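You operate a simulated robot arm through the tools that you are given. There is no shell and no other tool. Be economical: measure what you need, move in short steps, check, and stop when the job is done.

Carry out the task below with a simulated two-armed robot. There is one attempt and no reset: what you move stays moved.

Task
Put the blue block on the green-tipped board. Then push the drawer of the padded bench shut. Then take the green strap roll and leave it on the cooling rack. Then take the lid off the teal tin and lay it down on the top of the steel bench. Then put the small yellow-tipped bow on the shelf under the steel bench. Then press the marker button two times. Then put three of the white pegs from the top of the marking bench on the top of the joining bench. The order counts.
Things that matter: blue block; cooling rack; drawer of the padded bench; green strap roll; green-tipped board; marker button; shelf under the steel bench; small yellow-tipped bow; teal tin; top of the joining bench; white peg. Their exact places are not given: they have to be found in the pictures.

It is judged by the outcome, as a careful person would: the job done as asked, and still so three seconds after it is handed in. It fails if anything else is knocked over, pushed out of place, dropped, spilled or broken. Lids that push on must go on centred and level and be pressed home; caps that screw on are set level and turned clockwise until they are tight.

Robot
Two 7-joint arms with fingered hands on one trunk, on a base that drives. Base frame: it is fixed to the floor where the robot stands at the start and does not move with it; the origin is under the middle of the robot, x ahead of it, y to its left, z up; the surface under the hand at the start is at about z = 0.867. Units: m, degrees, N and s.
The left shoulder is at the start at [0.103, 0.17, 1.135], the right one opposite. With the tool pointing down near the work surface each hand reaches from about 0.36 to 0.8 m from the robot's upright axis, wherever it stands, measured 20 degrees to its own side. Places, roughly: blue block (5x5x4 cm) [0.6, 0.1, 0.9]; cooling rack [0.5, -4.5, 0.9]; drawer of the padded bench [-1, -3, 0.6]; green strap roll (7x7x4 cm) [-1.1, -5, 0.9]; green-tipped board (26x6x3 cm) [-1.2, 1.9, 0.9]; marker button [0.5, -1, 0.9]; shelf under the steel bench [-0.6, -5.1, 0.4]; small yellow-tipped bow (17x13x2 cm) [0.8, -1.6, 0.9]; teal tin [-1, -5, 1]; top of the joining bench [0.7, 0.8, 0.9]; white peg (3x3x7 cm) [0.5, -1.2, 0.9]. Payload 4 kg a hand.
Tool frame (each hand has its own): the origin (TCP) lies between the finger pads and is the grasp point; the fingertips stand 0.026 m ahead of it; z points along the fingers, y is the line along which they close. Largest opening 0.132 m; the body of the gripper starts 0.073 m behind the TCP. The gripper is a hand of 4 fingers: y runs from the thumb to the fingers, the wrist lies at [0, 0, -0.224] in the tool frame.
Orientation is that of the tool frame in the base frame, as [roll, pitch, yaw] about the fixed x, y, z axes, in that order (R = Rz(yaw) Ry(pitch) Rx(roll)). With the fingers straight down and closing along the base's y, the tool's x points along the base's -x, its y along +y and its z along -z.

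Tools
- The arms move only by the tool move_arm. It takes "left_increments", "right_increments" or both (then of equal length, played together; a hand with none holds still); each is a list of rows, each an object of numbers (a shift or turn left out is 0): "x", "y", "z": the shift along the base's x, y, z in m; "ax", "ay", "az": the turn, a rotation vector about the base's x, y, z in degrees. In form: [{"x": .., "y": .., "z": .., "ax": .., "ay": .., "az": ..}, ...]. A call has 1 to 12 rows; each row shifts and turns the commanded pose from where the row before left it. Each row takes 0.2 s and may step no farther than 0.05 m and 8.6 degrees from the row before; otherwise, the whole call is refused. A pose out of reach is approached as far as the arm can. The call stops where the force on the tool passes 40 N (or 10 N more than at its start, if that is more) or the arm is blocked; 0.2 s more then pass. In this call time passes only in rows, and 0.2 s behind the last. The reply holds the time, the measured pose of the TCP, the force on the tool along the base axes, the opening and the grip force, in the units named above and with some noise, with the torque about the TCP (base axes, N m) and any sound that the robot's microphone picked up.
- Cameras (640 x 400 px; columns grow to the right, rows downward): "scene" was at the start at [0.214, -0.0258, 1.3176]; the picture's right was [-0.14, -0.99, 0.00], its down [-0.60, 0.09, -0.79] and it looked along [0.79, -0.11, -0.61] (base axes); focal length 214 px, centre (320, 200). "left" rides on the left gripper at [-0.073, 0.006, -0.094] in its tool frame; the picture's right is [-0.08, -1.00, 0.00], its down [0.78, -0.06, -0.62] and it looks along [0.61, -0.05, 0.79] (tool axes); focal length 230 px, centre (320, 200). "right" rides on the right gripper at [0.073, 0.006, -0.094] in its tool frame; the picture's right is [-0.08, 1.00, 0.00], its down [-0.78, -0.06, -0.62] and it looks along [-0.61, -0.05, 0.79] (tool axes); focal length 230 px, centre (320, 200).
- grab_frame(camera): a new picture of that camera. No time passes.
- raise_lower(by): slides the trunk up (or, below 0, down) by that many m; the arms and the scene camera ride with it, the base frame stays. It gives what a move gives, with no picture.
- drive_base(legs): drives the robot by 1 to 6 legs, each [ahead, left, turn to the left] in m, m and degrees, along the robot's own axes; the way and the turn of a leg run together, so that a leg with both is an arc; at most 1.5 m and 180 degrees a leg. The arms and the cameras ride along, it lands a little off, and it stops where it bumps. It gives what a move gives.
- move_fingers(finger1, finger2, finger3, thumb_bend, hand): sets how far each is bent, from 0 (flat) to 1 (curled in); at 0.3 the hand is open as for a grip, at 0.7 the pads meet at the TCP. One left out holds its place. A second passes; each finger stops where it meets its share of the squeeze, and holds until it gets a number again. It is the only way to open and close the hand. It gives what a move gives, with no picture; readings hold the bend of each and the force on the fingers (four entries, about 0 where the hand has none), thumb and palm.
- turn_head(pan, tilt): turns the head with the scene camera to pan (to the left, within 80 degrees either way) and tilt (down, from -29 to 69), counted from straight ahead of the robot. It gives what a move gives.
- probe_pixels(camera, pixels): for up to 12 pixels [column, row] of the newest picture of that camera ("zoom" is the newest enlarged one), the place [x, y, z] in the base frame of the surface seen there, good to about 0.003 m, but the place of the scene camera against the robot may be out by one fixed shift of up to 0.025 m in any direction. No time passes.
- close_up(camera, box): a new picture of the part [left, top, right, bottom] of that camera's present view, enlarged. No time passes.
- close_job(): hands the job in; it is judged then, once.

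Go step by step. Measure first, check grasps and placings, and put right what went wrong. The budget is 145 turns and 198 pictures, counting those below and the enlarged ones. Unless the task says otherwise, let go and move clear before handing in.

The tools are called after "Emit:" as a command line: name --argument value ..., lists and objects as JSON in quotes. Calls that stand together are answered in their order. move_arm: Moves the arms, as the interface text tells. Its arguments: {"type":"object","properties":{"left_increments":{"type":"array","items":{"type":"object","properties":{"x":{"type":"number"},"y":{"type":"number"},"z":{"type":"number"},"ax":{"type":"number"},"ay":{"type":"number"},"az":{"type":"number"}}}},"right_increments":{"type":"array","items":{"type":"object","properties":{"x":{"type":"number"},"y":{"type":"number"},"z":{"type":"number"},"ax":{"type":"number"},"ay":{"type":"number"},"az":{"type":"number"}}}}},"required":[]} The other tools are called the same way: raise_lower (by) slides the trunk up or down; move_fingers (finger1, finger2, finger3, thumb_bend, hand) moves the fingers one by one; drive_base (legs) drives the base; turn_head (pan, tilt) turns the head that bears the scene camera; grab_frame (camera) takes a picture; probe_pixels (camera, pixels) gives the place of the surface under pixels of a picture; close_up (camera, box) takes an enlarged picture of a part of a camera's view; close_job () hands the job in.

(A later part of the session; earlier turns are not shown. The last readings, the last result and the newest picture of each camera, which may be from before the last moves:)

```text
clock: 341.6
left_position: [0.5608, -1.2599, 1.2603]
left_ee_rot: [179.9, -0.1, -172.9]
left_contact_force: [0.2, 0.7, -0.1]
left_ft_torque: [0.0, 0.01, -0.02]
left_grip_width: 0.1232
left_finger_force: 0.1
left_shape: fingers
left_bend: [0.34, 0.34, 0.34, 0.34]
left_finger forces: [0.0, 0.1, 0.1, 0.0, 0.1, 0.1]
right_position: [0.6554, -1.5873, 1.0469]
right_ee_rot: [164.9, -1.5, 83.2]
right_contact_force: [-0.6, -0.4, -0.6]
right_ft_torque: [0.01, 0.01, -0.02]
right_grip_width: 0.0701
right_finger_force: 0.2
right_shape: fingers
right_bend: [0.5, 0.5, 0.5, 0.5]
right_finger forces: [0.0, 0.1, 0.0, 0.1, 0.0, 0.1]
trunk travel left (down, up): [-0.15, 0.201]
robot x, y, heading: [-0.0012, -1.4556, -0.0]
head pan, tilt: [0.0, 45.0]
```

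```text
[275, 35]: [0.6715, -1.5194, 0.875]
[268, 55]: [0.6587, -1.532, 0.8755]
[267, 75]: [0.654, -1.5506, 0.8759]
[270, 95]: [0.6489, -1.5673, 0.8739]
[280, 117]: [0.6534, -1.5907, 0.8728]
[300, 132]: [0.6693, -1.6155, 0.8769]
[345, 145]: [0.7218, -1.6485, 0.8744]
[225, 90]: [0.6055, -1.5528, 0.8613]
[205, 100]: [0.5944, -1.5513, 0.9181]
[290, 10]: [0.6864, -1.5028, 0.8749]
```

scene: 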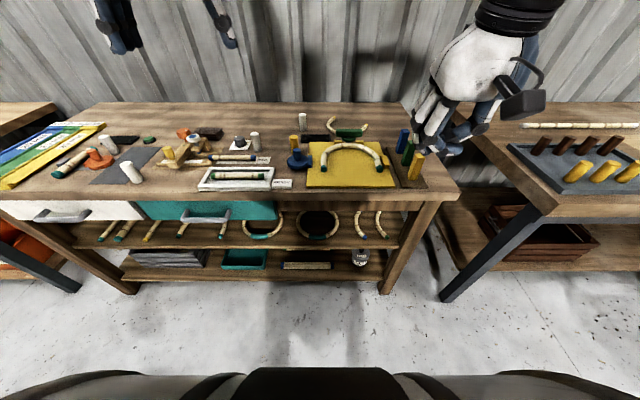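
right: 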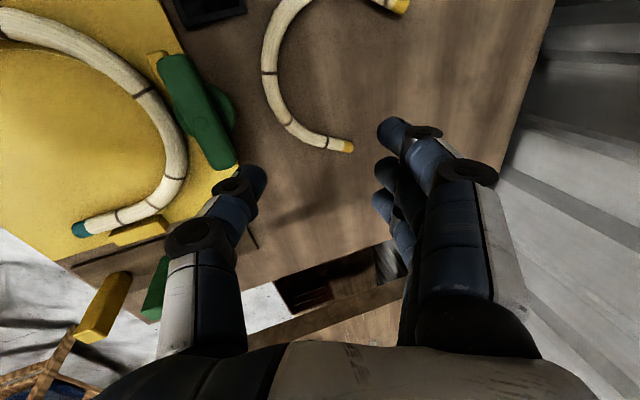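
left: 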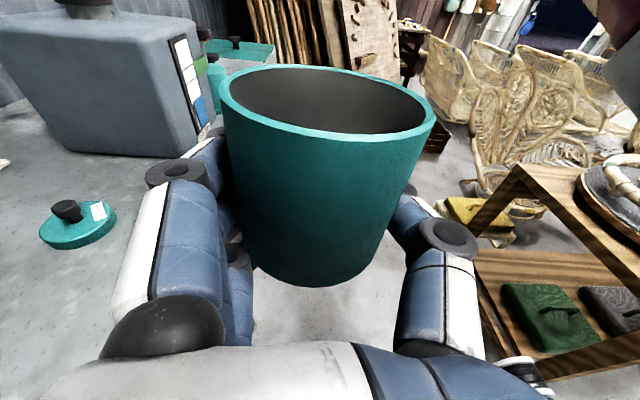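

The clamp stands only 4 cm from the apex, too tight for the thumb, so I first shift the bow away: vertical deep grip on its right leg at (0.695,-1.632), perpendicular to the rod.

Emit:
move_arm --right_increments '[{"ay": 7.5, "az": 0}, {"ay": 7.5}, {"az": 8.2, "x": 0.005, "y": -0.0057}, {"az": 8.2, "x": 0.005, "y": -0.0057}, {"az": 8.2, "x": 0.005, "y": -0.0057}, {"az": 8.2, "x": 0.005, "y": -0.0057}, {"az": 8.2, "x": 0.005, "y": -0.0057}, {"az": 8.2, "x": 0.005, "y": -0.0057}, {"az": 8.2, "x": 0.005, "y": -0.0057}, {"az": 8.2, "x": 0.005, "y": -0.0057}]'

Emit:
move_fingers --hand "right" --finger1 0.56 --finger2 0.56 --finger3 0.56 --thumb_bend 0.56

Emit:
move_arm --right_increments '[{"z": -0.045}, {"z": -0.045}, {"z": -0.03}, {"z": -0.02}, {"z": -0.012}, {"z": -0.005}]'

Emit:
grab_frame --camera "right"

```text
clock: 343.8
left_position: [0.5617, -1.2608, 1.2604]
left_ee_rot: [179.9, -0.2, -173.0]
left_contact_force: [0.9, 0.0, -0.7]
left_ft_torque: [-0.02, 0.01, 0.0]
left_grip_width: 0.1235
left_finger_force: 0.0
left_shape: fingers
left_bend: [0.34, 0.34, 0.34, 0.34]
left_finger forces: [0.1, 0.1, 0.0, 0.0, 0.1, 0.0]
right_position: [0.6946, -1.6324, 1.046]
right_ee_rot: [179.9, 0.3, 148.7]
right_contact_force: [0.0, 0.0, -0.7]
right_ft_torque: [-0.01, 0.01, 0.0]
right_grip_width: 0.0702
right_finger_force: 0.1
right_shape: fingers
right_bend: [0.5, 0.5, 0.5, 0.5]
right_finger forces: [0.1, 0.0, 0.0, 0.0, 0.0, 0.0]
trunk travel left (down, up): [-0.15, 0.201]
robot x, y, heading: [0.0023, -1.4547, 0.3]
head pan, tilt: [0.0, 45.0]
```

```text
clock: 344.8
left_position: [0.5602, -1.2604, 1.261]
left_ee_rot: [179.9, -0.2, -173.0]
left_contact_force: [0.0, 0.9, 0.0]
left_ft_torque: [-0.01, 0.0, -0.03]
left_grip_width: 0.1233
left_finger_force: 0.1
left_shape: fingers
left_bend: [0.34, 0.34, 0.34, 0.34]
left_finger forces: [0.1, 0.0, 0.1, 0.0, 0.0, 0.1]
right_position: [0.694, -1.6327, 1.0472]
right_ee_rot: [179.9, 0.2, 148.6]
right_contact_force: [0.1, 0.9, -0.5]
right_ft_torque: [0.01, -0.02, 0.0]
right_grip_width: 0.0522
right_finger_force: 0.1
right_shape: fingers
right_bend: [0.56, 0.56, 0.56, 0.56]
right_finger forces: [0.0, 0.1, 0.0, 0.0, 0.0, 0.1]
trunk travel left (down, up): [-0.15, 0.201]
robot x, y, heading: [-0.0013, -1.4571, 0.2]
head pan, tilt: [0.0, 45.0]
```

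```text
clock: 346.2
left_position: [0.5591, -1.2595, 1.2629]
left_ee_rot: [179.9, 0.0, -173.0]
left_contact_force: [0.2, 0.2, -0.4]
left_ft_torque: [0.0, 0.01, 0.01]
left_grip_width: 0.1235
left_finger_force: 0.0
left_shape: fingers
left_bend: [0.34, 0.34, 0.34, 0.34]
left_finger forces: [0.1, 0.0, 0.0, 0.1, 0.0, 0.0]
right_position: [0.6943, -1.6317, 0.8928]
right_ee_rot: [179.8, 0.6, 148.6]
right_contact_force: [-1.1, -0.1, 13.3]
right_ft_torque: [-0.32, 0.31, -0.01]
right_grip_width: 0.0523
right_finger_force: 7.0
right_shape: fingers
right_bend: [0.56, 0.56, 0.56, 0.56]
right_finger forces: [1.4, 0.1, 0.0, 0.0, 12.5, 0.1]
trunk travel left (down, up): [-0.15, 0.201]
robot x, y, heading: [-0.0029, -1.459, 0.0]
head pan, tilt: [0.0, 45.0]
```

```text
67 pictures are left
```

right: 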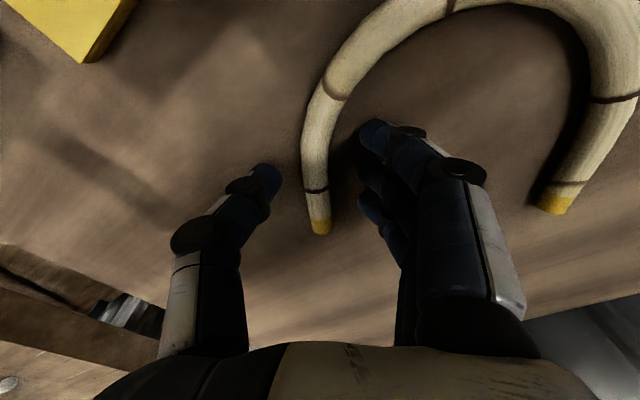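

The thumb just touches the table. I narrow the fingers, lower 4 mm, squeeze, shift the bow 5.5 cm away from the clamp at a small lift, release, and reposition above the apex.

Emit:
move_fingers --hand "right" --finger1 0.65 --finger2 0.65 --finger3 0.65 --thumb_bend 0.65

Emit:
move_arm --right_increments '[{"z": -0.003}]'

Emit:
move_fingers --hand "right" --finger1 0.85 --finger2 0.85 --finger3 0.85 --thumb_bend 0.85

Emit:
move_arm --right_increments '[{"z": 0.012}, {"x": 0.02}, {"x": 0.02}, {"x": 0.015}, {"z": -0.006}, {"z": -0.005}]'

Emit:
move_fingers --hand "right" --finger1 0.54 --finger2 0.54 --finger3 0.54 --thumb_bend 0.54

Emit:
move_arm --right_increments '[{"z": 0.045}, {"z": 0.045}, {"az": -8.2, "x": -0.0054, "y": 0.0075}, {"az": -8.2, "x": -0.0054, "y": 0.0075}, {"az": -8.2, "x": -0.0054, "y": 0.0075}, {"az": -8.2, "x": -0.0054, "y": 0.0075}, {"az": -8.2, "x": -0.0054, "y": 0.0075}, {"az": -8.2, "x": -0.0054, "y": 0.0075}, {"az": -8.2, "x": -0.0054, "y": 0.0075}, {"az": -8.2, "x": -0.0054, "y": 0.0075}, {"ay": -7.5}, {"ay": -7.5}]'

Emit:
grab_frame --camera "right"

```text
clock: 347.2
left_position: [0.5588, -1.26, 1.2608]
left_ee_rot: [179.9, -0.1, -173.1]
left_contact_force: [-0.6, -0.3, -0.1]
left_ft_torque: [0.02, 0.04, -0.01]
left_grip_width: 0.1232
left_finger_force: 0.0
left_shape: fingers
left_bend: [0.34, 0.34, 0.34, 0.34]
left_finger forces: [0.0, 0.0, 0.0, 0.0, 0.1, 0.0]
right_position: [0.6924, -1.6327, 0.8899]
right_ee_rot: [179.9, 0.3, 148.5]
right_contact_force: [-2.2, -1.4, 7.9]
right_ft_torque: [-0.2, 0.2, -0.05]
right_grip_width: 0.0282
right_finger_force: 4.6
right_shape: fingers
right_bend: [0.64, 0.65, 0.65, 0.65]
right_finger forces: [0.3, 0.0, 0.1, 0.0, 8.3, 0.1]
trunk travel left (down, up): [-0.15, 0.201]
robot x, y, heading: [-0.0047, -1.4555, -0.1]
head pan, tilt: [0.0, 45.0]
```

```text
clock: 347.6
left_position: [0.5584, -1.2603, 1.2626]
left_ee_rot: [179.9, 0.0, -173.1]
left_contact_force: [-0.2, 0.5, -0.6]
left_ft_torque: [0.02, 0.0, 0.02]
left_grip_width: 0.1231
left_finger_force: 0.0
left_shape: fingers
left_bend: [0.34, 0.34, 0.34, 0.34]
left_finger forces: [0.0, 0.0, 0.1, 0.0, 0.0, 0.1]
right_position: [0.6936, -1.6328, 0.8907]
right_ee_rot: [179.8, 0.6, 148.7]
right_contact_force: [-2.9, -2.0, 19.2]
right_ft_torque: [-0.33, 0.39, -0.05]
right_grip_width: 0.0277
right_finger_force: 10.1
right_shape: fingers
right_bend: [0.65, 0.65, 0.65, 0.66]
right_finger forces: [1.9, 0.0, 0.1, 0.0, 18.5, 0.0]
trunk travel left (down, up): [-0.15, 0.201]
robot x, y, heading: [-0.0032, -1.4548, -0.0]
head pan, tilt: [0.0, 45.0]
```

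```text
clock: 348.6
left_position: [0.5595, -1.2596, 1.2616]
left_ee_rot: [179.9, 0.0, -173.0]
left_contact_force: [0.0, -0.2, 0.6]
left_ft_torque: [-0.03, -0.02, -0.02]
left_grip_width: 0.1233
left_finger_force: 0.0
left_shape: fingers
left_bend: [0.34, 0.34, 0.34, 0.34]
left_finger forces: [0.0, 0.0, 0.0, 0.1, 0.0, 0.1]
right_position: [0.6946, -1.6336, 0.8874]
right_ee_rot: [179.9, 0.4, 148.6]
right_contact_force: [0.4, -2.9, 9.8]
right_ft_torque: [-0.3, 0.13, 0.05]
right_grip_width: 0.0227
right_finger_force: 33.3
right_shape: fingers
right_bend: [0.72, 0.73, 0.73, 0.73]
right_finger forces: [8.8, 8.6, 9.6, 0.0, 38.2, 0.0]
trunk travel left (down, up): [-0.15, 0.201]
robot x, y, heading: [-0.0001, -1.458, -0.2]
head pan, tilt: [0.0, 45.0]
```

```text
clock: 350.0
left_position: [0.5604, -1.2594, 1.2617]
left_ee_rot: [179.9, -0.2, -173.1]
left_contact_force: [0.1, 0.8, -0.3]
left_ft_torque: [0.0, 0.0, 0.06]
left_grip_width: 0.1233
left_finger_force: 0.0
left_shape: fingers
left_bend: [0.34, 0.34, 0.34, 0.34]
left_finger forces: [0.1, 0.1, 0.0, 0.0, 0.1, 0.1]
right_position: [0.7478, -1.6314, 0.8878]
right_ee_rot: [179.9, 0.3, 148.6]
right_contact_force: [0.5, 0.3, -0.2]
right_ft_torque: [-0.02, 0.02, -0.03]
right_grip_width: 0.0229
right_finger_force: 27.2
right_shape: fingers
right_bend: [0.72, 0.73, 0.73, 0.73]
right_finger forces: [8.8, 8.6, 9.6, 0.0, 26.9, 0.0]
trunk travel left (down, up): [-0.15, 0.201]
robot x, y, heading: [-0.0036, -1.4543, -0.0]
head pan, tilt: [0.0, 45.0]
```

```text
clock: 351.0
left_position: [0.5577, -1.2586, 1.2617]
left_ee_rot: [-179.9, 0.0, -173.0]
left_contact_force: [0.2, 0.4, 0.4]
left_ft_torque: [-0.02, -0.01, 0.01]
left_grip_width: 0.1233
left_finger_force: 0.0
left_shape: fingers
left_bend: [0.34, 0.34, 0.34, 0.34]
left_finger forces: [0.0, 0.0, 0.1, 0.1, 0.1, 0.0]
right_position: [0.7479, -1.6326, 0.8924]
right_ee_rot: [179.7, 0.6, 148.6]
right_contact_force: [6.3, 0.5, 29.4]
right_ft_torque: [-0.02, 0.14, 0.17]
right_grip_width: 0.0498
right_finger_force: 15.3
right_shape: fingers
right_bend: [0.56, 0.54, 0.54, 0.57]
right_finger forces: [7.9, 3.7, 0.0, 0.0, 18.9, 0.0]
trunk travel left (down, up): [-0.15, 0.201]
robot x, y, heading: [0.0019, -1.4576, 0.1]
head pan, tilt: [0.0, 45.0]
```

```text
clock: 353.6
left_position: [0.5605, -1.2606, 1.2609]
left_ee_rot: [179.9, -0.1, -173.1]
left_contact_force: [-0.1, 0.2, 1.5]
left_ft_torque: [0.05, 0.01, -0.01]
left_grip_width: 0.1233
left_finger_force: 0.1
left_shape: fingers
left_bend: [0.34, 0.34, 0.34, 0.34]
left_finger forces: [0.0, 0.0, 0.0, 0.0, 0.0, 0.0]
right_position: [0.7056, -1.5738, 0.9773]
right_ee_rot: [164.9, -1.5, 83.1]
right_contact_force: [-1.3, 1.1, 0.1]
right_ft_torque: [-0.03, 0.0, 0.01]
right_grip_width: 0.0572
right_finger_force: 0.1
right_shape: fingers
right_bend: [0.54, 0.54, 0.54, 0.54]
right_finger forces: [0.0, 0.0, 0.1, 0.0, 0.0, 0.0]
trunk travel left (down, up): [-0.15, 0.201]
robot x, y, heading: [-0.0029, -1.4572, 0.2]
head pan, tilt: [0.0, 45.0]
```

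```text
66 pictures are left
```

right: 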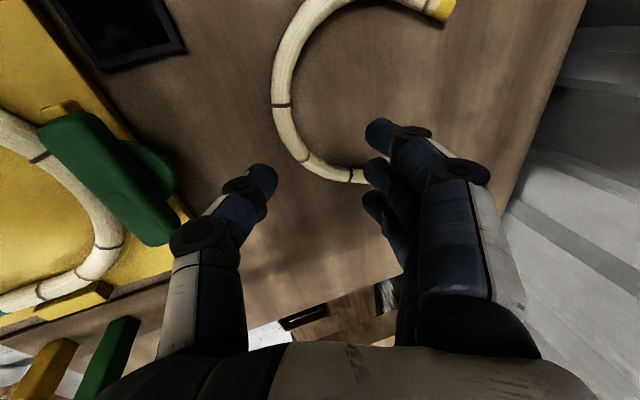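

The bow was moved clear of the clamp with a firm 27 N grip. I probe the apex region again.

Emit:
probe_pixels --camera "right" --pixels '[[288, 40], [277, 65], [274, 90], [279, 118], [292, 145], [315, 168], [350, 178], [310, 15], [437, 10], [150, 180]]'

```text
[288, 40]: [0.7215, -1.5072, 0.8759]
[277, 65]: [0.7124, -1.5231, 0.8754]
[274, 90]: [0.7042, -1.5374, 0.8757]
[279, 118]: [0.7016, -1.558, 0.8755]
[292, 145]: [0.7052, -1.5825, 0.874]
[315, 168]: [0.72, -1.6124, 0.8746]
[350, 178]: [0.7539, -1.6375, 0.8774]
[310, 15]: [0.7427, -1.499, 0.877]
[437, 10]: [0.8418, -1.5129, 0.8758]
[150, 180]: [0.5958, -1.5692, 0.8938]
```

The apex is at (0.7016,-1.560). I lower around it with the 15° forward tilt, narrow, lower further, squeeze, and lift slightly.

Emit:
move_arm --right_increments '[{"x": -0.003, "y": 0.011, "z": -0.03}, {"z": -0.03}, {"z": -0.012}, {"z": -0.005}]'

Emit:
move_fingers --hand "right" --finger1 0.65 --finger2 0.65 --finger3 0.65 --thumb_bend 0.65

Emit:
move_arm --right_increments '[{"z": -0.004}, {"z": -0.003}, {"z": -0.003}]'

Emit:
move_fingers --hand "right" --finger1 0.88 --finger2 0.88 --finger3 0.88 --thumb_bend 0.88

Emit:
move_arm --right_increments '[{"z": 0.01}, {"z": 0.015}, {"z": 0.015}]'

Emit:
close_up --camera "scene" --box '[280, 90, 440, 230]'

```text
clock: 354.6
left_position: [0.5597, -1.2601, 1.2603]
left_ee_rot: [179.9, -0.1, -172.9]
left_contact_force: [0.5, -0.5, 0.1]
left_ft_torque: [0.01, 0.0, 0.01]
left_grip_width: 0.1232
left_finger_force: 0.1
left_shape: fingers
left_bend: [0.34, 0.34, 0.34, 0.34]
left_finger forces: [0.1, 0.0, 0.0, 0.0, 0.1, 0.0]
right_position: [0.7019, -1.5619, 0.9023]
right_ee_rot: [164.9, -1.4, 83.2]
right_contact_force: [-1.0, 0.3, 2.2]
right_ft_torque: [0.01, 0.06, 0.0]
right_grip_width: 0.0574
right_finger_force: 1.5
right_shape: fingers
right_bend: [0.54, 0.54, 0.54, 0.54]
right_finger forces: [0.0, 0.0, 0.1, 0.1, 3.2, 0.0]
trunk travel left (down, up): [-0.15, 0.201]
robot x, y, heading: [0.0023, -1.456, 0.1]
head pan, tilt: [0.0, 45.0]
```

```text
clock: 355.6
left_position: [0.5606, -1.2608, 1.2609]
left_ee_rot: [179.9, -0.1, -173.1]
left_contact_force: [-0.2, -0.2, 0.7]
left_ft_torque: [0.0, 0.0, -0.02]
left_grip_width: 0.1231
left_finger_force: 0.0
left_shape: fingers
left_bend: [0.34, 0.34, 0.34, 0.34]
left_finger forces: [0.0, 0.0, 0.1, 0.0, 0.0, 0.0]
right_position: [0.7019, -1.5613, 0.901]
right_ee_rot: [165.0, -1.5, 83.2]
right_contact_force: [-0.5, 0.1, 0.7]
right_ft_torque: [-0.01, -0.04, 0.0]
right_grip_width: 0.0259
right_finger_force: 0.1
right_shape: fingers
right_bend: [0.65, 0.65, 0.65, 0.65]
right_finger forces: [0.0, 0.1, 0.0, 0.0, 0.1, 0.0]
trunk travel left (down, up): [-0.15, 0.201]
robot x, y, heading: [-0.002, -1.4534, 0.4]
head pan, tilt: [0.0, 45.0]
```

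```text
clock: 356.4
left_position: [0.5583, -1.259, 1.2619]
left_ee_rot: [179.9, 0.0, -173.0]
left_contact_force: [0.9, -0.8, 0.2]
left_ft_torque: [0.0, -0.02, 0.0]
left_grip_width: 0.1233
left_finger_force: 0.1
left_shape: fingers
left_bend: [0.34, 0.34, 0.34, 0.34]
left_finger forces: [0.0, 0.0, 0.0, 0.0, 0.0, 0.0]
right_position: [0.7038, -1.5607, 0.8937]
right_ee_rot: [164.8, -1.5, 83.2]
right_contact_force: [-3.4, -0.2, 13.3]
right_ft_torque: [-0.17, 0.16, 0.03]
right_grip_width: 0.0253
right_finger_force: 6.3
right_shape: fingers
right_bend: [0.65, 0.65, 0.65, 0.65]
right_finger forces: [0.0, 0.1, 4.4, 0.1, 8.9, 0.1]
trunk travel left (down, up): [-0.15, 0.201]
robot x, y, heading: [-0.0008, -1.4607, -0.1]
head pan, tilt: [0.0, 45.0]
```

```text
clock: 357.4
left_position: [0.5612, -1.2606, 1.2598]
left_ee_rot: [180.0, -0.2, -172.9]
left_contact_force: [-0.6, 0.1, -1.1]
left_ft_torque: [0.02, 0.01, 0.0]
left_grip_width: 0.1232
left_finger_force: 0.1
left_shape: fingers
left_bend: [0.34, 0.34, 0.34, 0.34]
left_finger forces: [0.1, 0.1, 0.1, 0.1, 0.0, 0.0]
right_position: [0.7028, -1.5606, 0.8913]
right_ee_rot: [164.9, -1.5, 83.2]
right_contact_force: [4.1, -1.1, 9.9]
right_ft_torque: [-0.05, -0.29, 0.01]
right_grip_width: 0.0214
right_finger_force: 27.9
right_shape: fingers
right_bend: [0.71, 0.72, 0.72, 0.7]
right_finger forces: [11.9, 11.0, 10.7, 0.0, 22.9, 0.1]
trunk travel left (down, up): [-0.15, 0.201]
robot x, y, heading: [-0.0014, -1.4582, 0.1]
head pan, tilt: [0.0, 45.0]
```

```text
clock: 358.2
left_position: [0.5605, -1.2602, 1.2606]
left_ee_rot: [179.9, -0.2, -173.0]
left_contact_force: [0.7, -0.2, 0.4]
left_ft_torque: [-0.01, 0.0, 0.02]
left_grip_width: 0.1235
left_finger_force: 0.1
left_shape: fingers
left_bend: [0.34, 0.34, 0.34, 0.34]
left_finger forces: [0.0, 0.0, 0.0, 0.0, 0.0, 0.0]
right_position: [0.7028, -1.5619, 0.9313]
right_ee_rot: [165.1, -1.5, 83.3]
right_contact_force: [0.0, 0.5, 0.0]
right_ft_torque: [-0.03, 0.03, 0.03]
right_grip_width: 0.0211
right_finger_force: 26.8
right_shape: fingers
right_bend: [0.71, 0.72, 0.72, 0.71]
right_finger forces: [9.3, 9.7, 7.7, 0.1, 27.1, 0.0]
trunk travel left (down, up): [-0.15, 0.201]
robot x, y, heading: [-0.0004, -1.4557, 0.4]
head pan, tilt: [0.0, 45.0]
```

```text
2.86 times, centred on (360, 160) of scene
```

zoom: 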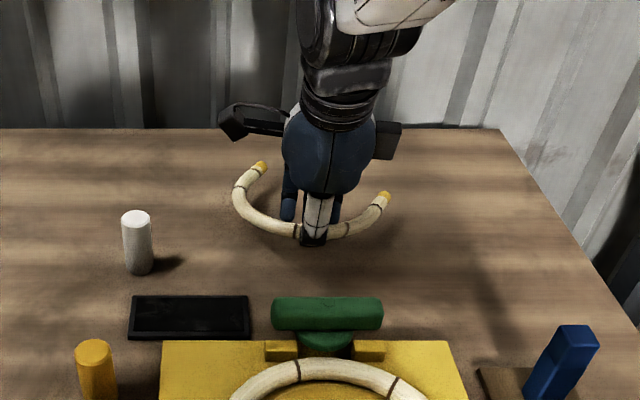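

The bow is firmly held by all digits and level. I lift, retract gently and verify before driving.

Emit:
move_arm --right_increments '[{"z": 0.03}, {"z": 0.04}, {"z": 0.04}, {"z": 0.04}, {"z": 0.03}, {"x": -0.03, "y": -0.012}, {"x": -0.03, "y": -0.012}, {"x": -0.03, "y": -0.012}, {"x": -0.03, "y": -0.012}, {"x": -0.03, "y": -0.012}, {"x": -0.02, "y": -0.012}]'

Emit:
grab_frame --camera "right"

```text
clock: 360.6
left_position: [0.5614, -1.2615, 1.2612]
left_ee_rot: [179.8, -0.1, -173.0]
left_contact_force: [0.8, -0.9, 0.1]
left_ft_torque: [0.02, 0.02, 0.02]
left_grip_width: 0.1232
left_finger_force: 0.0
left_shape: fingers
left_bend: [0.34, 0.34, 0.34, 0.34]
left_finger forces: [0.0, 0.0, 0.1, 0.0, 0.0, 0.1]
right_position: [0.5329, -1.6346, 1.1106]
right_ee_rot: [165.0, -1.5, 83.2]
right_contact_force: [0.0, 0.0, 0.0]
right_ft_torque: [0.02, -0.06, 0.01]
right_grip_width: 0.0079
right_finger_force: 0.1
right_shape: fingers
right_bend: [0.75, 0.73, 0.76, 0.79]
right_finger forces: [0.1, 0.0, 0.0, 0.1, 0.0, 0.0]
trunk travel left (down, up): [-0.15, 0.201]
robot x, y, heading: [-0.0026, -1.4578, 0.1]
head pan, tilt: [0.0, 45.0]
```

```text
64 pictures are left
```

right: 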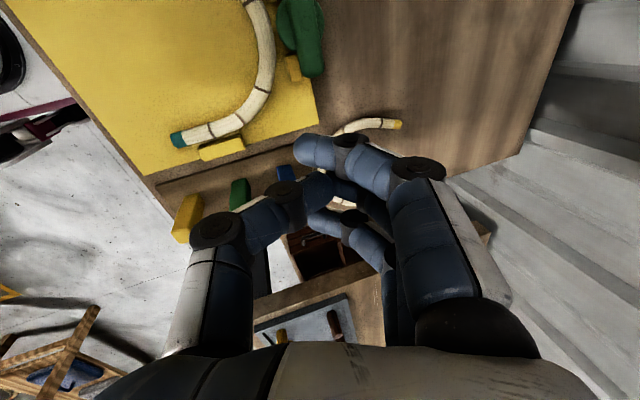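

The bow slipped again: the fingertips held only the top of the thin rod and squeezed it out. I look where it lies now.

Emit:
close_up --camera "scene" --box '[240, 90, 480, 290]'

Emit:
probe_pixels --camera "right" --pixels '[[398, 124], [375, 124], [350, 130]]'

```text
2.00 times, centred on (360, 190) of scene
```

zoom: 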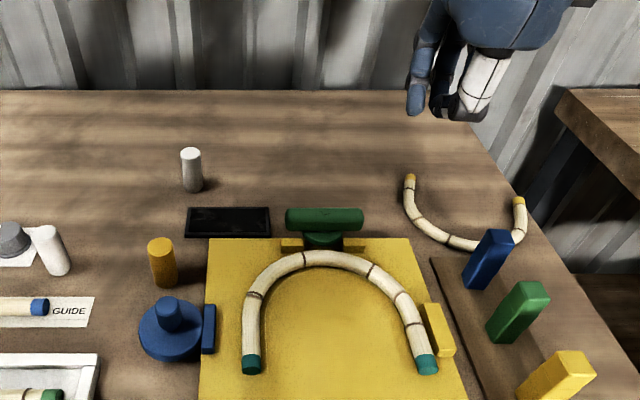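

```text
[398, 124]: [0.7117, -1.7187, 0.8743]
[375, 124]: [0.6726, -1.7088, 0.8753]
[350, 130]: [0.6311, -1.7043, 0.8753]
```

The bow now lies near the blue block, legs away again. A vertical grip held it firmly before, so I will use that. I probe its outline in the enlarged picture.

Emit:
probe_pixels --camera "zoom" --pixels '[[410, 180], [409, 205], [418, 222], [432, 235], [448, 242], [465, 246], [515, 238], [520, 205], [487, 245], [470, 280], [487, 235], [560, 250]]'

Emit:
move_arm --right_increments '[{"ay": 7.5, "x": 0.03}, {"ay": 7.5, "x": 0.03}, {"az": 8, "x": 0.02, "y": 0.01}, {"az": 8, "y": 0.02}, {"az": 8, "y": 0.02}, {"y": 0.03}]'

Emit:
move_fingers --hand "right" --finger1 0.54 --finger2 0.54 --finger3 0.54 --thumb_bend 0.54

Emit:
close_up --camera "right" --box '[100, 60, 440, 260]'

```text
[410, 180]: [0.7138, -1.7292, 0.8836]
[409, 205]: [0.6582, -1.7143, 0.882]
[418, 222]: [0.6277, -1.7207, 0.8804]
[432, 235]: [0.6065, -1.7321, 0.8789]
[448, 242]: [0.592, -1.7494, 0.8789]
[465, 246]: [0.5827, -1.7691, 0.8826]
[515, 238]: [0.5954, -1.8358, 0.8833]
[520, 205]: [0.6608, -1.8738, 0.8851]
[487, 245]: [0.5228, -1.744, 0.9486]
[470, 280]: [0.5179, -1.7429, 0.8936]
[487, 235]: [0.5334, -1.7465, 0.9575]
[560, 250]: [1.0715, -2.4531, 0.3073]
```

```text
clock: 362.0
left_position: [0.5603, -1.2573, 1.2602]
left_ee_rot: [-180.0, -0.3, -173.0]
left_contact_force: [-1.2, 0.5, 0.5]
left_ft_torque: [-0.03, -0.02, -0.01]
left_grip_width: 0.1234
left_finger_force: 0.1
left_shape: fingers
left_bend: [0.34, 0.34, 0.34, 0.34]
left_finger forces: [0.0, 0.1, 0.1, 0.0, 0.0, 0.0]
right_position: [0.6135, -1.5513, 1.112]
right_ee_rot: [180.0, 0.4, 107.1]
right_contact_force: [0.1, -0.1, 0.8]
right_ft_torque: [0.0, 0.02, 0.02]
right_grip_width: 0.0085
right_finger_force: 0.1
right_shape: fingers
right_bend: [0.75, 0.73, 0.76, 0.79]
right_finger forces: [0.1, 0.0, 0.0, 0.1, 0.0, 0.1]
trunk travel left (down, up): [-0.15, 0.201]
robot x, y, heading: [-0.0014, -1.4561, -0.0]
head pan, tilt: [0.0, 45.0]
```

```text
clock: 363.0
left_position: [0.5607, -1.2597, 1.2615]
left_ee_rot: [179.9, -0.2, -172.9]
left_contact_force: [0.0, 0.0, 0.9]
left_ft_torque: [0.01, -0.02, 0.0]
left_grip_width: 0.1235
left_finger_force: 0.1
left_shape: fingers
left_bend: [0.34, 0.34, 0.34, 0.34]
left_finger forces: [0.1, 0.0, 0.1, 0.0, 0.0, 0.1]
right_position: [0.6137, -1.5527, 1.1114]
right_ee_rot: [179.9, 0.4, 107.0]
right_contact_force: [-0.2, -0.6, 0.4]
right_ft_torque: [0.03, 0.02, 0.01]
right_grip_width: 0.0567
right_finger_force: 0.1
right_shape: fingers
right_bend: [0.54, 0.54, 0.54, 0.54]
right_finger forces: [0.1, 0.1, 0.0, 0.1, 0.1, 0.0]
trunk travel left (down, up): [-0.15, 0.201]
robot x, y, heading: [-0.0036, -1.4547, 0.1]
head pan, tilt: [0.0, 45.0]
```

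```text
1.88 times, centred on (270, 160) of right
```

zoom: 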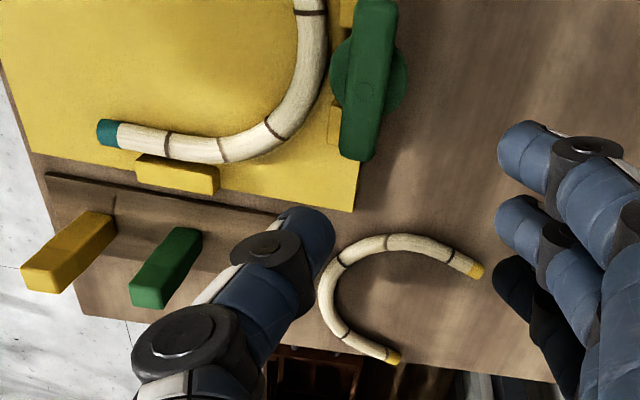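

The bow's near-left bend is accessible, with fingers outside and thumb inside the U. I probe that section precisely.

Emit:
probe_pixels --camera "zoom" --pixels '[[326, 300], [328, 280], [336, 265], [348, 253], [362, 246], [385, 242], [420, 246], [470, 268], [340, 330], [390, 357]]'

```text
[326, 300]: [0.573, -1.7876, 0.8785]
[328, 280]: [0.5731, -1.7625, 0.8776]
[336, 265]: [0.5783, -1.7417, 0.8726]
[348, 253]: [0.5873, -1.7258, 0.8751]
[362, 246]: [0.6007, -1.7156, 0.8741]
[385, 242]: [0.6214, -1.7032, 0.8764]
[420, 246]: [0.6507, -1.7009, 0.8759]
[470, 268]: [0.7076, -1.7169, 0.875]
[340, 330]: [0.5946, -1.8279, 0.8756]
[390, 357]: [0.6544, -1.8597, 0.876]
```

I grip at P=(0.594,-1.721), tangent ≈40°: the hand turns to yaw -140°, then descends, narrows, presses to the table and squeezes.

Emit:
move_arm --right_increments '[{"az": 8.2, "y": -0.014}, {"az": 8.2, "y": -0.014}, {"az": 8.2, "y": -0.014}, {"az": 8.2, "y": -0.014}, {"az": 8.2, "y": -0.014}, {"az": 8.2, "y": -0.014}, {"az": 8.2, "y": -0.014}, {"az": 8.2, "y": -0.014}, {"az": 8.2, "y": -0.014}, {"az": 8.2, "y": -0.014}, {"az": 8.2, "y": -0.014}, {"az": 8.2, "y": -0.014}]'

Emit:
move_fingers --hand "right" --finger1 0.56 --finger2 0.56 --finger3 0.56 --thumb_bend 0.56

Emit:
move_arm --right_increments '[{"az": 8, "x": -0.02}, {"az": 6.5, "z": -0.04}, {"z": -0.045}, {"z": -0.045}, {"z": -0.045}, {"z": -0.025}]'

Emit:
grab_frame --camera "right"

```text
clock: 365.6
left_position: [0.5623, -1.2604, 1.2603]
left_ee_rot: [179.9, -0.2, -173.0]
left_contact_force: [0.3, 0.1, 0.9]
left_ft_torque: [-0.02, -0.01, -0.02]
left_grip_width: 0.1231
left_finger_force: 0.0
left_shape: fingers
left_bend: [0.34, 0.34, 0.34, 0.34]
left_finger forces: [0.1, 0.1, 0.0, 0.0, 0.0, 0.0]
right_position: [0.6115, -1.7219, 1.1112]
right_ee_rot: [179.8, 0.2, -154.4]
right_contact_force: [0.2, -0.2, -0.3]
right_ft_torque: [0.03, -0.01, 0.01]
right_grip_width: 0.057
right_finger_force: 0.0
right_shape: fingers
right_bend: [0.54, 0.54, 0.54, 0.54]
right_finger forces: [0.0, 0.0, 0.0, 0.1, 0.1, 0.0]
trunk travel left (down, up): [-0.15, 0.201]
robot x, y, heading: [0.0026, -1.4556, 0.4]
head pan, tilt: [0.0, 45.0]
```

```text
clock: 366.6
left_position: [0.5602, -1.2605, 1.2618]
left_ee_rot: [179.9, -0.2, -173.0]
left_contact_force: [0.1, -0.3, 1.0]
left_ft_torque: [0.01, 0.01, 0.02]
left_grip_width: 0.1232
left_finger_force: 0.0
left_shape: fingers
left_bend: [0.34, 0.34, 0.34, 0.34]
left_finger forces: [0.1, 0.1, 0.0, 0.0, 0.0, 0.0]
right_position: [0.6125, -1.7207, 1.1121]
right_ee_rot: [179.9, 0.3, -154.6]
right_contact_force: [0.2, -0.3, -0.3]
right_ft_torque: [-0.01, 0.02, -0.02]
right_grip_width: 0.0521
right_finger_force: 0.0
right_shape: fingers
right_bend: [0.56, 0.56, 0.56, 0.56]
right_finger forces: [0.0, 0.0, 0.0, 0.1, 0.1, 0.0]
trunk travel left (down, up): [-0.15, 0.201]
robot x, y, heading: [-0.0016, -1.458, 0.1]
head pan, tilt: [0.0, 45.0]
```

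```text
clock: 368.0
left_position: [0.5608, -1.2605, 1.2605]
left_ee_rot: [179.9, -0.2, -173.0]
left_contact_force: [-0.7, 0.5, 0.1]
left_ft_torque: [0.0, 0.01, -0.01]
left_grip_width: 0.1233
left_finger_force: 0.1
left_shape: fingers
left_bend: [0.34, 0.34, 0.34, 0.34]
left_finger forces: [0.1, 0.1, 0.0, 0.0, 0.0, 0.1]
right_position: [0.5931, -1.7216, 0.9098]
right_ee_rot: [179.9, 0.3, -140.0]
right_contact_force: [0.6, 0.0, -1.0]
right_ft_torque: [0.0, 0.01, 0.02]
right_grip_width: 0.0519
right_finger_force: 0.1
right_shape: fingers
right_bend: [0.56, 0.56, 0.56, 0.56]
right_finger forces: [0.1, 0.1, 0.1, 0.0, 0.0, 0.0]
trunk travel left (down, up): [-0.15, 0.201]
robot x, y, heading: [-0.0002, -1.4569, -0.0]
head pan, tilt: [0.0, 45.0]
```

```text
61 pictures are left
```

right: 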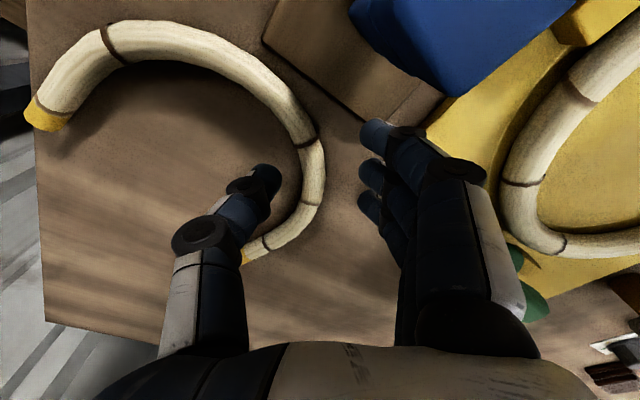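

The rod runs between thumb and fingers at (310,165). I descend, narrow, press, squeeze and lift 4 cm, then check twice for creep.

Emit:
move_arm --right_increments '[{"z": -0.012}, {"z": -0.005}]'

Emit:
move_fingers --hand "right" --finger1 0.66 --finger2 0.66 --finger3 0.66 --thumb_bend 0.66

Emit:
move_arm --right_increments '[{"z": -0.004}, {"z": -0.002}]'

Emit:
move_fingers --hand "right" --finger1 0.8 --finger2 0.8 --finger3 0.8 --thumb_bend 0.8

Emit:
move_arm --right_increments '[{"z": 0.01}, {"z": 0.015}, {"z": 0.015}]'

Emit:
move_arm --right_increments '[{}, {}, {}, {}, {}, {}, {}, {}, {}, {}]'

Emit:
grab_frame --camera "right"

```text
clock: 368.8
left_position: [0.558, -1.2593, 1.2614]
left_ee_rot: [-179.8, -0.1, -173.1]
left_contact_force: [0.1, 0.4, -0.2]
left_ft_torque: [0.01, 0.03, 0.0]
left_grip_width: 0.1235
left_finger_force: 0.0
left_shape: fingers
left_bend: [0.34, 0.34, 0.34, 0.34]
left_finger forces: [0.0, 0.0, 0.1, 0.0, 0.0, 0.1]
right_position: [0.5941, -1.7211, 0.8996]
right_ee_rot: [-179.8, 0.7, -140.2]
right_contact_force: [-6.6, -2.5, 31.5]
right_ft_torque: [0.27, 1.44, 0.13]
right_grip_width: 0.053
right_finger_force: 15.2
right_shape: fingers
right_bend: [0.62, 0.56, 0.58, 0.56]
right_finger forces: [29.7, 0.1, 2.0, 0.1, 0.1, 0.0]
trunk travel left (down, up): [-0.15, 0.201]
robot x, y, heading: [-0.005, -1.4597, -0.1]
head pan, tilt: [0.0, 45.0]
stopped in row 2 (right hand): the force on the tool passed its limit at 42 N (the readings are from after the stop); the commanded pose is now the measured one
```

```text
clock: 369.8
left_position: [0.5582, -1.258, 1.2618]
left_ee_rot: [180.0, 0.0, -173.0]
left_contact_force: [-0.4, -0.4, 1.2]
left_ft_torque: [0.01, 0.03, 0.0]
left_grip_width: 0.1234
left_finger_force: 0.1
left_shape: fingers
left_bend: [0.34, 0.34, 0.34, 0.34]
left_finger forces: [0.1, 0.0, 0.0, 0.0, 0.1, 0.0]
right_position: [0.5918, -1.7202, 0.8977]
right_ee_rot: [-179.9, 0.7, -140.1]
right_contact_force: [-7.3, 6.0, 29.8]
right_ft_torque: [0.44, 1.4, -0.18]
right_grip_width: 0.0372
right_finger_force: 15.8
right_shape: fingers
right_bend: [0.67, 0.66, 0.66, 0.66]
right_finger forces: [29.8, 0.1, 0.1, 0.0, 0.0, 0.0]
trunk travel left (down, up): [-0.15, 0.201]
robot x, y, heading: [-0.003, -1.4532, -0.0]
head pan, tilt: [0.0, 45.0]
```

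```text
clock: 370.2
left_position: [0.5564, -1.2587, 1.2619]
left_ee_rot: [-179.9, 0.0, -173.1]
left_contact_force: [-0.2, 0.2, -0.7]
left_ft_torque: [0.02, -0.01, 0.04]
left_grip_width: 0.1234
left_finger_force: 0.1
left_shape: fingers
left_bend: [0.34, 0.34, 0.34, 0.34]
left_finger forces: [0.1, 0.0, 0.0, 0.1, 0.0, 0.0]
right_position: [0.5928, -1.7198, 0.8978]
right_ee_rot: [-179.7, 0.9, -140.0]
right_contact_force: [-10.5, 2.1, 33.7]
right_ft_torque: [0.31, 1.63, -0.06]
right_grip_width: 0.0365
right_finger_force: 16.8
right_shape: fingers
right_bend: [0.7, 0.66, 0.66, 0.66]
right_finger forces: [34.1, 0.0, 0.0, 0.1, 0.1, 0.1]
trunk travel left (down, up): [-0.15, 0.201]
robot x, y, heading: [-0.0048, -1.458, 0.0]
head pan, tilt: [0.0, 45.0]
stopped in row 2 (right hand): the force on the tool passed its limit at 42 N (the readings are from after the stop); the commanded pose is now the measured one
```

```text
clock: 371.2
left_position: [0.56, -1.2599, 1.2612]
left_ee_rot: [-180.0, -0.1, -173.1]
left_contact_force: [0.6, 0.1, 0.8]
left_ft_torque: [0.01, 0.01, 0.01]
left_grip_width: 0.1232
left_finger_force: 0.0
left_shape: fingers
left_bend: [0.34, 0.34, 0.34, 0.34]
left_finger forces: [0.1, 0.1, 0.0, 0.0, 0.1, 0.1]
right_position: [0.594, -1.7198, 0.8949]
right_ee_rot: [-179.8, 0.8, -140.1]
right_contact_force: [-0.8, 1.0, 10.3]
right_ft_torque: [0.05, -0.03, 0.07]
right_grip_width: 0.0107
right_finger_force: 17.5
right_shape: fingers
right_bend: [0.8, 0.73, 0.74, 0.73]
right_finger forces: [0.1, 9.9, 7.7, 0.1, 17.1, 0.0]
trunk travel left (down, up): [-0.15, 0.201]
robot x, y, heading: [-0.0056, -1.4586, 0.1]
head pan, tilt: [0.0, 45.0]
```

```text
clock: 372.0
left_position: [0.5594, -1.2597, 1.26]
left_ee_rot: [180.0, -0.1, -172.9]
left_contact_force: [0.5, 0.2, -0.3]
left_ft_torque: [-0.05, 0.01, -0.01]
left_grip_width: 0.1236
left_finger_force: 0.1
left_shape: fingers
left_bend: [0.34, 0.34, 0.34, 0.34]
left_finger forces: [0.1, 0.0, 0.1, 0.0, 0.0, 0.0]
right_position: [0.5951, -1.721, 0.9337]
right_ee_rot: [-179.9, 0.7, -140.1]
right_contact_force: [-0.8, 0.9, -0.3]
right_ft_torque: [0.01, 0.02, 0.0]
right_grip_width: 0.0098
right_finger_force: 0.0
right_shape: fingers
right_bend: [0.8, 0.73, 0.77, 0.76]
right_finger forces: [0.1, 0.0, 0.1, 0.0, 0.0, 0.0]
trunk travel left (down, up): [-0.15, 0.201]
robot x, y, heading: [-0.0028, -1.4568, 0.0]
head pan, tilt: [0.0, 45.0]
```

```text
clock: 374.2
left_position: [0.5607, -1.2597, 1.2613]
left_ee_rot: [180.0, -0.3, -173.0]
left_contact_force: [-0.8, 0.5, -0.4]
left_ft_torque: [0.0, -0.02, -0.01]
left_grip_width: 0.1233
left_finger_force: 0.1
left_shape: fingers
left_bend: [0.34, 0.34, 0.34, 0.34]
left_finger forces: [0.1, 0.0, 0.0, 0.0, 0.0, 0.0]
right_position: [0.595, -1.7219, 0.9337]
right_ee_rot: [-179.9, 0.8, -140.1]
right_contact_force: [0.3, 0.2, -0.6]
right_ft_torque: [0.02, 0.02, 0.02]
right_grip_width: 0.0095
right_finger_force: 0.1
right_shape: fingers
right_bend: [0.8, 0.73, 0.77, 0.76]
right_finger forces: [0.0, 0.0, 0.1, 0.1, 0.0, 0.0]
trunk travel left (down, up): [-0.15, 0.201]
robot x, y, heading: [-0.002, -1.4565, -0.0]
head pan, tilt: [0.0, 45.0]
```

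```text
60 pictures are left
```

right: 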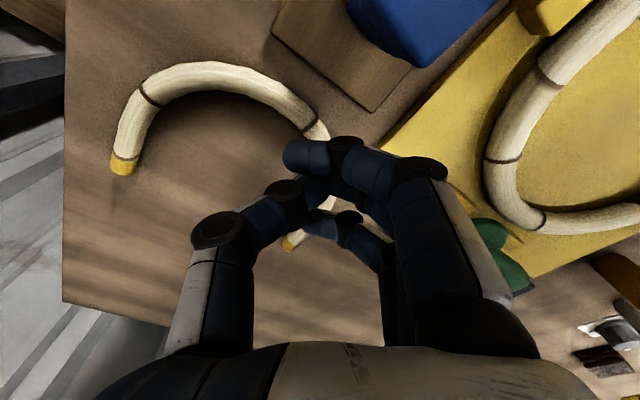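

Finger 1 had landed on the raised wooden strip, so the grip was shallow. I use the straight left leg instead, away from the strip: I open, rise, and move above (0.655,-1.70) with neutral yaw.

Emit:
move_fingers --hand "right" --finger1 0.56 --finger2 0.56 --finger3 0.56 --thumb_bend 0.56

Emit:
move_arm --right_increments '[{"z": 0.03}, {"z": 0.04}, {"az": -8, "x": 0.012, "y": 0.004}, {"az": -8, "x": 0.012, "y": 0.004}, {"az": -8, "x": 0.012, "y": 0.004}, {"az": -8, "x": 0.012, "y": 0.004}, {"az": -8, "x": 0.012, "y": 0.004}]'

Emit:
grab_frame --camera "right"

Emit:
probe_pixels --camera "right" --pixels '[[320, 60], [320, 80], [320, 100], [320, 120], [320, 140], [310, 60], [310, 80], [310, 100], [310, 120], [310, 140], [330, 100], [300, 120]]'

```text
clock: 375.2
left_position: [0.5609, -1.2602, 1.2603]
left_ee_rot: [-180.0, -0.2, -173.0]
left_contact_force: [-0.1, -0.5, 0.2]
left_ft_torque: [0.01, -0.01, 0.0]
left_grip_width: 0.1233
left_finger_force: 0.0
left_shape: fingers
left_bend: [0.34, 0.34, 0.34, 0.34]
left_finger forces: [0.1, 0.1, 0.0, 0.0, 0.0, 0.0]
right_position: [0.595, -1.7212, 0.9329]
right_ee_rot: [-179.8, 0.8, -140.1]
right_contact_force: [-0.7, 0.4, -0.3]
right_ft_torque: [0.01, -0.04, 0.02]
right_grip_width: 0.0508
right_finger_force: 0.1
right_shape: fingers
right_bend: [0.56, 0.56, 0.56, 0.56]
right_finger forces: [0.0, 0.1, 0.0, 0.0, 0.0, 0.1]
trunk travel left (down, up): [-0.15, 0.201]
robot x, y, heading: [-0.0049, -1.4578, 0.2]
head pan, tilt: [0.0, 45.0]
```

```text
clock: 376.8
left_position: [0.5598, -1.2595, 1.2608]
left_ee_rot: [179.9, -0.2, -173.0]
left_contact_force: [-0.2, 0.6, -0.4]
left_ft_torque: [0.01, 0.0, 0.02]
left_grip_width: 0.1231
left_finger_force: 0.1
left_shape: fingers
left_bend: [0.34, 0.34, 0.34, 0.34]
left_finger forces: [0.0, 0.0, 0.0, 0.0, 0.1, 0.0]
right_position: [0.6547, -1.7003, 1.0037]
right_ee_rot: [-179.9, 0.7, 179.8]
right_contact_force: [0.0, 0.3, 0.4]
right_ft_torque: [-0.02, -0.03, -0.01]
right_grip_width: 0.0507
right_finger_force: 0.0
right_shape: fingers
right_bend: [0.56, 0.56, 0.56, 0.56]
right_finger forces: [0.0, 0.1, 0.0, 0.0, 0.1, 0.0]
trunk travel left (down, up): [-0.15, 0.201]
robot x, y, heading: [-0.004, -1.4535, 0.2]
head pan, tilt: [0.0, 45.0]
```

```text
59 pictures are left
```

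right: 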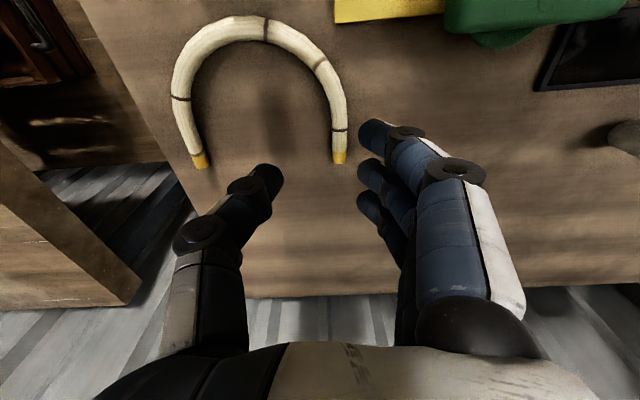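

```text
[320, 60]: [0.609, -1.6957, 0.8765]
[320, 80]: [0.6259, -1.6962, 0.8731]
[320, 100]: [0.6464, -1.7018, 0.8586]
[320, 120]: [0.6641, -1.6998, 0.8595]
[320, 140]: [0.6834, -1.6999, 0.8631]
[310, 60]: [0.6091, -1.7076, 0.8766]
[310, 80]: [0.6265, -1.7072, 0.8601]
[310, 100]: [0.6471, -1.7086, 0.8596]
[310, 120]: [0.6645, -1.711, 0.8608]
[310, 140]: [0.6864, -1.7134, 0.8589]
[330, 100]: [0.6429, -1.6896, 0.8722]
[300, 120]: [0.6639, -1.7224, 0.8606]
```

The left leg runs at columns ~334-340; at x≈0.662 its y≈-1.681. I move there, turn 8°, descend, narrow, press, squeeze and test-lift with a hold.

Emit:
move_arm --right_increments '[{"x": 0.006, "y": 0.019, "az": 8}, {"z": -0.045}, {"z": -0.04}, {"z": -0.018}, {"z": -0.006}]'

Emit:
move_fingers --hand "right" --finger1 0.66 --finger2 0.66 --finger3 0.66 --thumb_bend 0.66

Emit:
move_arm --right_increments '[{"z": -0.004}, {"z": -0.003}]'

Emit:
move_fingers --hand "right" --finger1 0.8 --finger2 0.8 --finger3 0.8 --thumb_bend 0.8

Emit:
move_arm --right_increments '[{"z": 0.01}, {"z": 0.01}]'

Emit:
move_arm --right_increments '[{}, {}, {}, {}, {}, {}, {}, {}, {}, {}]'

Emit:
grab_frame --camera "right"

```text
clock: 378.0
left_position: [0.5606, -1.2592, 1.2603]
left_ee_rot: [-180.0, -0.3, -172.9]
left_contact_force: [-0.6, 0.0, 0.8]
left_ft_torque: [-0.02, 0.0, 0.03]
left_grip_width: 0.1233
left_finger_force: 0.0
left_shape: fingers
left_bend: [0.34, 0.34, 0.34, 0.34]
left_finger forces: [0.1, 0.0, 0.0, 0.0, 0.0, 0.1]
right_position: [0.6611, -1.6822, 0.894]
right_ee_rot: [-179.9, 0.7, -172.1]
right_contact_force: [-0.5, -0.4, -0.3]
right_ft_torque: [0.01, 0.0, 0.01]
right_grip_width: 0.051
right_finger_force: 0.0
right_shape: fingers
right_bend: [0.56, 0.56, 0.56, 0.56]
right_finger forces: [0.1, 0.1, 0.0, 0.1, 0.0, 0.1]
trunk travel left (down, up): [-0.15, 0.201]
robot x, y, heading: [-0.0061, -1.4595, 0.2]
head pan, tilt: [0.0, 45.0]
```

```text
clock: 379.0
left_position: [0.5605, -1.2594, 1.2577]
left_ee_rot: [179.9, -0.2, -173.0]
left_contact_force: [-0.1, 0.3, -0.2]
left_ft_torque: [0.03, 0.0, 0.0]
left_grip_width: 0.1233
left_finger_force: 0.0
left_shape: fingers
left_bend: [0.34, 0.34, 0.34, 0.34]
left_finger forces: [0.0, 0.0, 0.1, 0.0, 0.1, 0.0]
right_position: [0.6595, -1.6829, 0.895]
right_ee_rot: [-179.9, 0.8, -172.1]
right_contact_force: [0.3, 0.5, -0.2]
right_ft_torque: [0.02, -0.02, 0.0]
right_grip_width: 0.0247
right_finger_force: 0.8
right_shape: fingers
right_bend: [0.65, 0.66, 0.66, 0.66]
right_finger forces: [0.3, 0.1, 0.0, 0.1, 0.4, 0.1]
trunk travel left (down, up): [-0.15, 0.201]
robot x, y, heading: [0.0007, -1.4534, 0.2]
head pan, tilt: [0.0, 45.0]
```

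```text
clock: 379.6
left_position: [0.5584, -1.2593, 1.2628]
left_ee_rot: [-179.9, -0.1, -173.0]
left_contact_force: [-0.1, 0.5, -0.4]
left_ft_torque: [0.02, -0.03, -0.01]
left_grip_width: 0.1234
left_finger_force: 0.1
left_shape: fingers
left_bend: [0.34, 0.34, 0.34, 0.34]
left_finger forces: [0.1, 0.0, 0.0, 0.0, 0.0, 0.0]
right_position: [0.6611, -1.6834, 0.8895]
right_ee_rot: [-179.9, 1.0, -172.1]
right_contact_force: [-1.8, -1.3, 13.6]
right_ft_torque: [-0.07, 0.19, -0.05]
right_grip_width: 0.0245
right_finger_force: 6.6
right_shape: fingers
right_bend: [0.66, 0.66, 0.66, 0.66]
right_finger forces: [5.0, 0.8, 0.1, 0.1, 8.4, 0.1]
trunk travel left (down, up): [-0.15, 0.201]
robot x, y, heading: [-0.0024, -1.4544, -0.0]
head pan, tilt: [0.0, 45.0]
```

```text
clock: 380.6
left_position: [0.5579, -1.2598, 1.2627]
left_ee_rot: [-180.0, -0.1, -173.1]
left_contact_force: [-0.1, -0.6, 0.7]
left_ft_torque: [-0.01, -0.01, -0.01]
left_grip_width: 0.1231
left_finger_force: 0.0
left_shape: fingers
left_bend: [0.34, 0.34, 0.34, 0.34]
left_finger forces: [0.0, 0.0, 0.0, 0.1, 0.0, 0.1]
right_position: [0.6608, -1.6828, 0.8878]
right_ee_rot: [-179.9, 1.0, -172.1]
right_contact_force: [2.7, -1.6, 10.9]
right_ft_torque: [-0.34, -0.03, 0.0]
right_grip_width: 0.0214
right_finger_force: 29.9
right_shape: fingers
right_bend: [0.71, 0.71, 0.72, 0.69]
right_finger forces: [8.5, 8.6, 7.5, 0.0, 34.9, 0.0]
trunk travel left (down, up): [-0.15, 0.201]
robot x, y, heading: [-0.0054, -1.4552, 0.2]
head pan, tilt: [0.0, 45.0]
```

```text
clock: 381.2
left_position: [0.5604, -1.2592, 1.262]
left_ee_rot: [-180.0, -0.2, -172.9]
left_contact_force: [0.4, -1.0, -0.2]
left_ft_torque: [0.04, 0.0, -0.01]
left_grip_width: 0.123
left_finger_force: 0.1
left_shape: fingers
left_bend: [0.34, 0.34, 0.34, 0.34]
left_finger forces: [0.0, 0.1, 0.0, 0.0, 0.1, 0.0]
right_position: [0.6591, -1.6826, 0.908]
right_ee_rot: [-179.9, 0.7, -172.0]
right_contact_force: [0.4, -0.5, 0.4]
right_ft_torque: [0.05, 0.01, 0.01]
right_grip_width: 0.0211
right_finger_force: 24.2
right_shape: fingers
right_bend: [0.72, 0.72, 0.73, 0.69]
right_finger forces: [7.9, 8.9, 7.6, 0.0, 23.9, 0.0]
trunk travel left (down, up): [-0.15, 0.201]
robot x, y, heading: [-0.0029, -1.4556, 0.0]
head pan, tilt: [0.0, 45.0]
```

```text
clock: 383.4
left_position: [0.5615, -1.2595, 1.2613]
left_ee_rot: [-179.9, -0.2, -173.0]
left_contact_force: [0.0, 0.3, 0.6]
left_ft_torque: [0.0, 0.01, 0.03]
left_grip_width: 0.1232
left_finger_force: 0.0
left_shape: fingers
left_bend: [0.34, 0.34, 0.34, 0.34]
left_finger forces: [0.1, 0.1, 0.1, 0.0, 0.1, 0.1]
right_position: [0.6607, -1.6828, 0.9065]
right_ee_rot: [-179.9, 0.8, -172.1]
right_contact_force: [0.2, 0.7, 0.3]
right_ft_torque: [0.05, -0.02, 0.01]
right_grip_width: 0.0213
right_finger_force: 24.4
right_shape: fingers
right_bend: [0.72, 0.72, 0.73, 0.69]
right_finger forces: [7.7, 8.9, 7.6, 0.1, 23.8, 0.0]
trunk travel left (down, up): [-0.15, 0.201]
robot x, y, heading: [-0.0048, -1.4555, -0.2]
head pan, tilt: [0.0, 45.0]
```

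```text
58 pictures are left
```

right: 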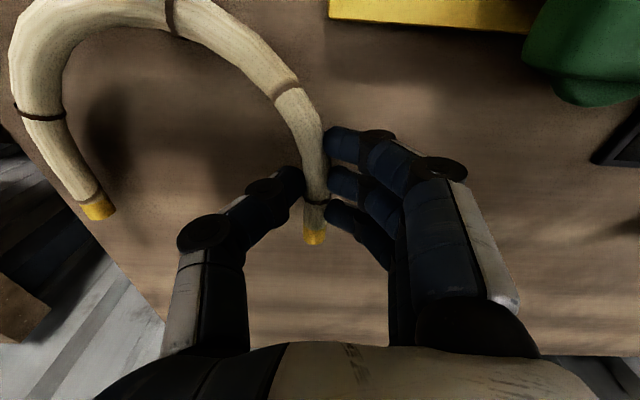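

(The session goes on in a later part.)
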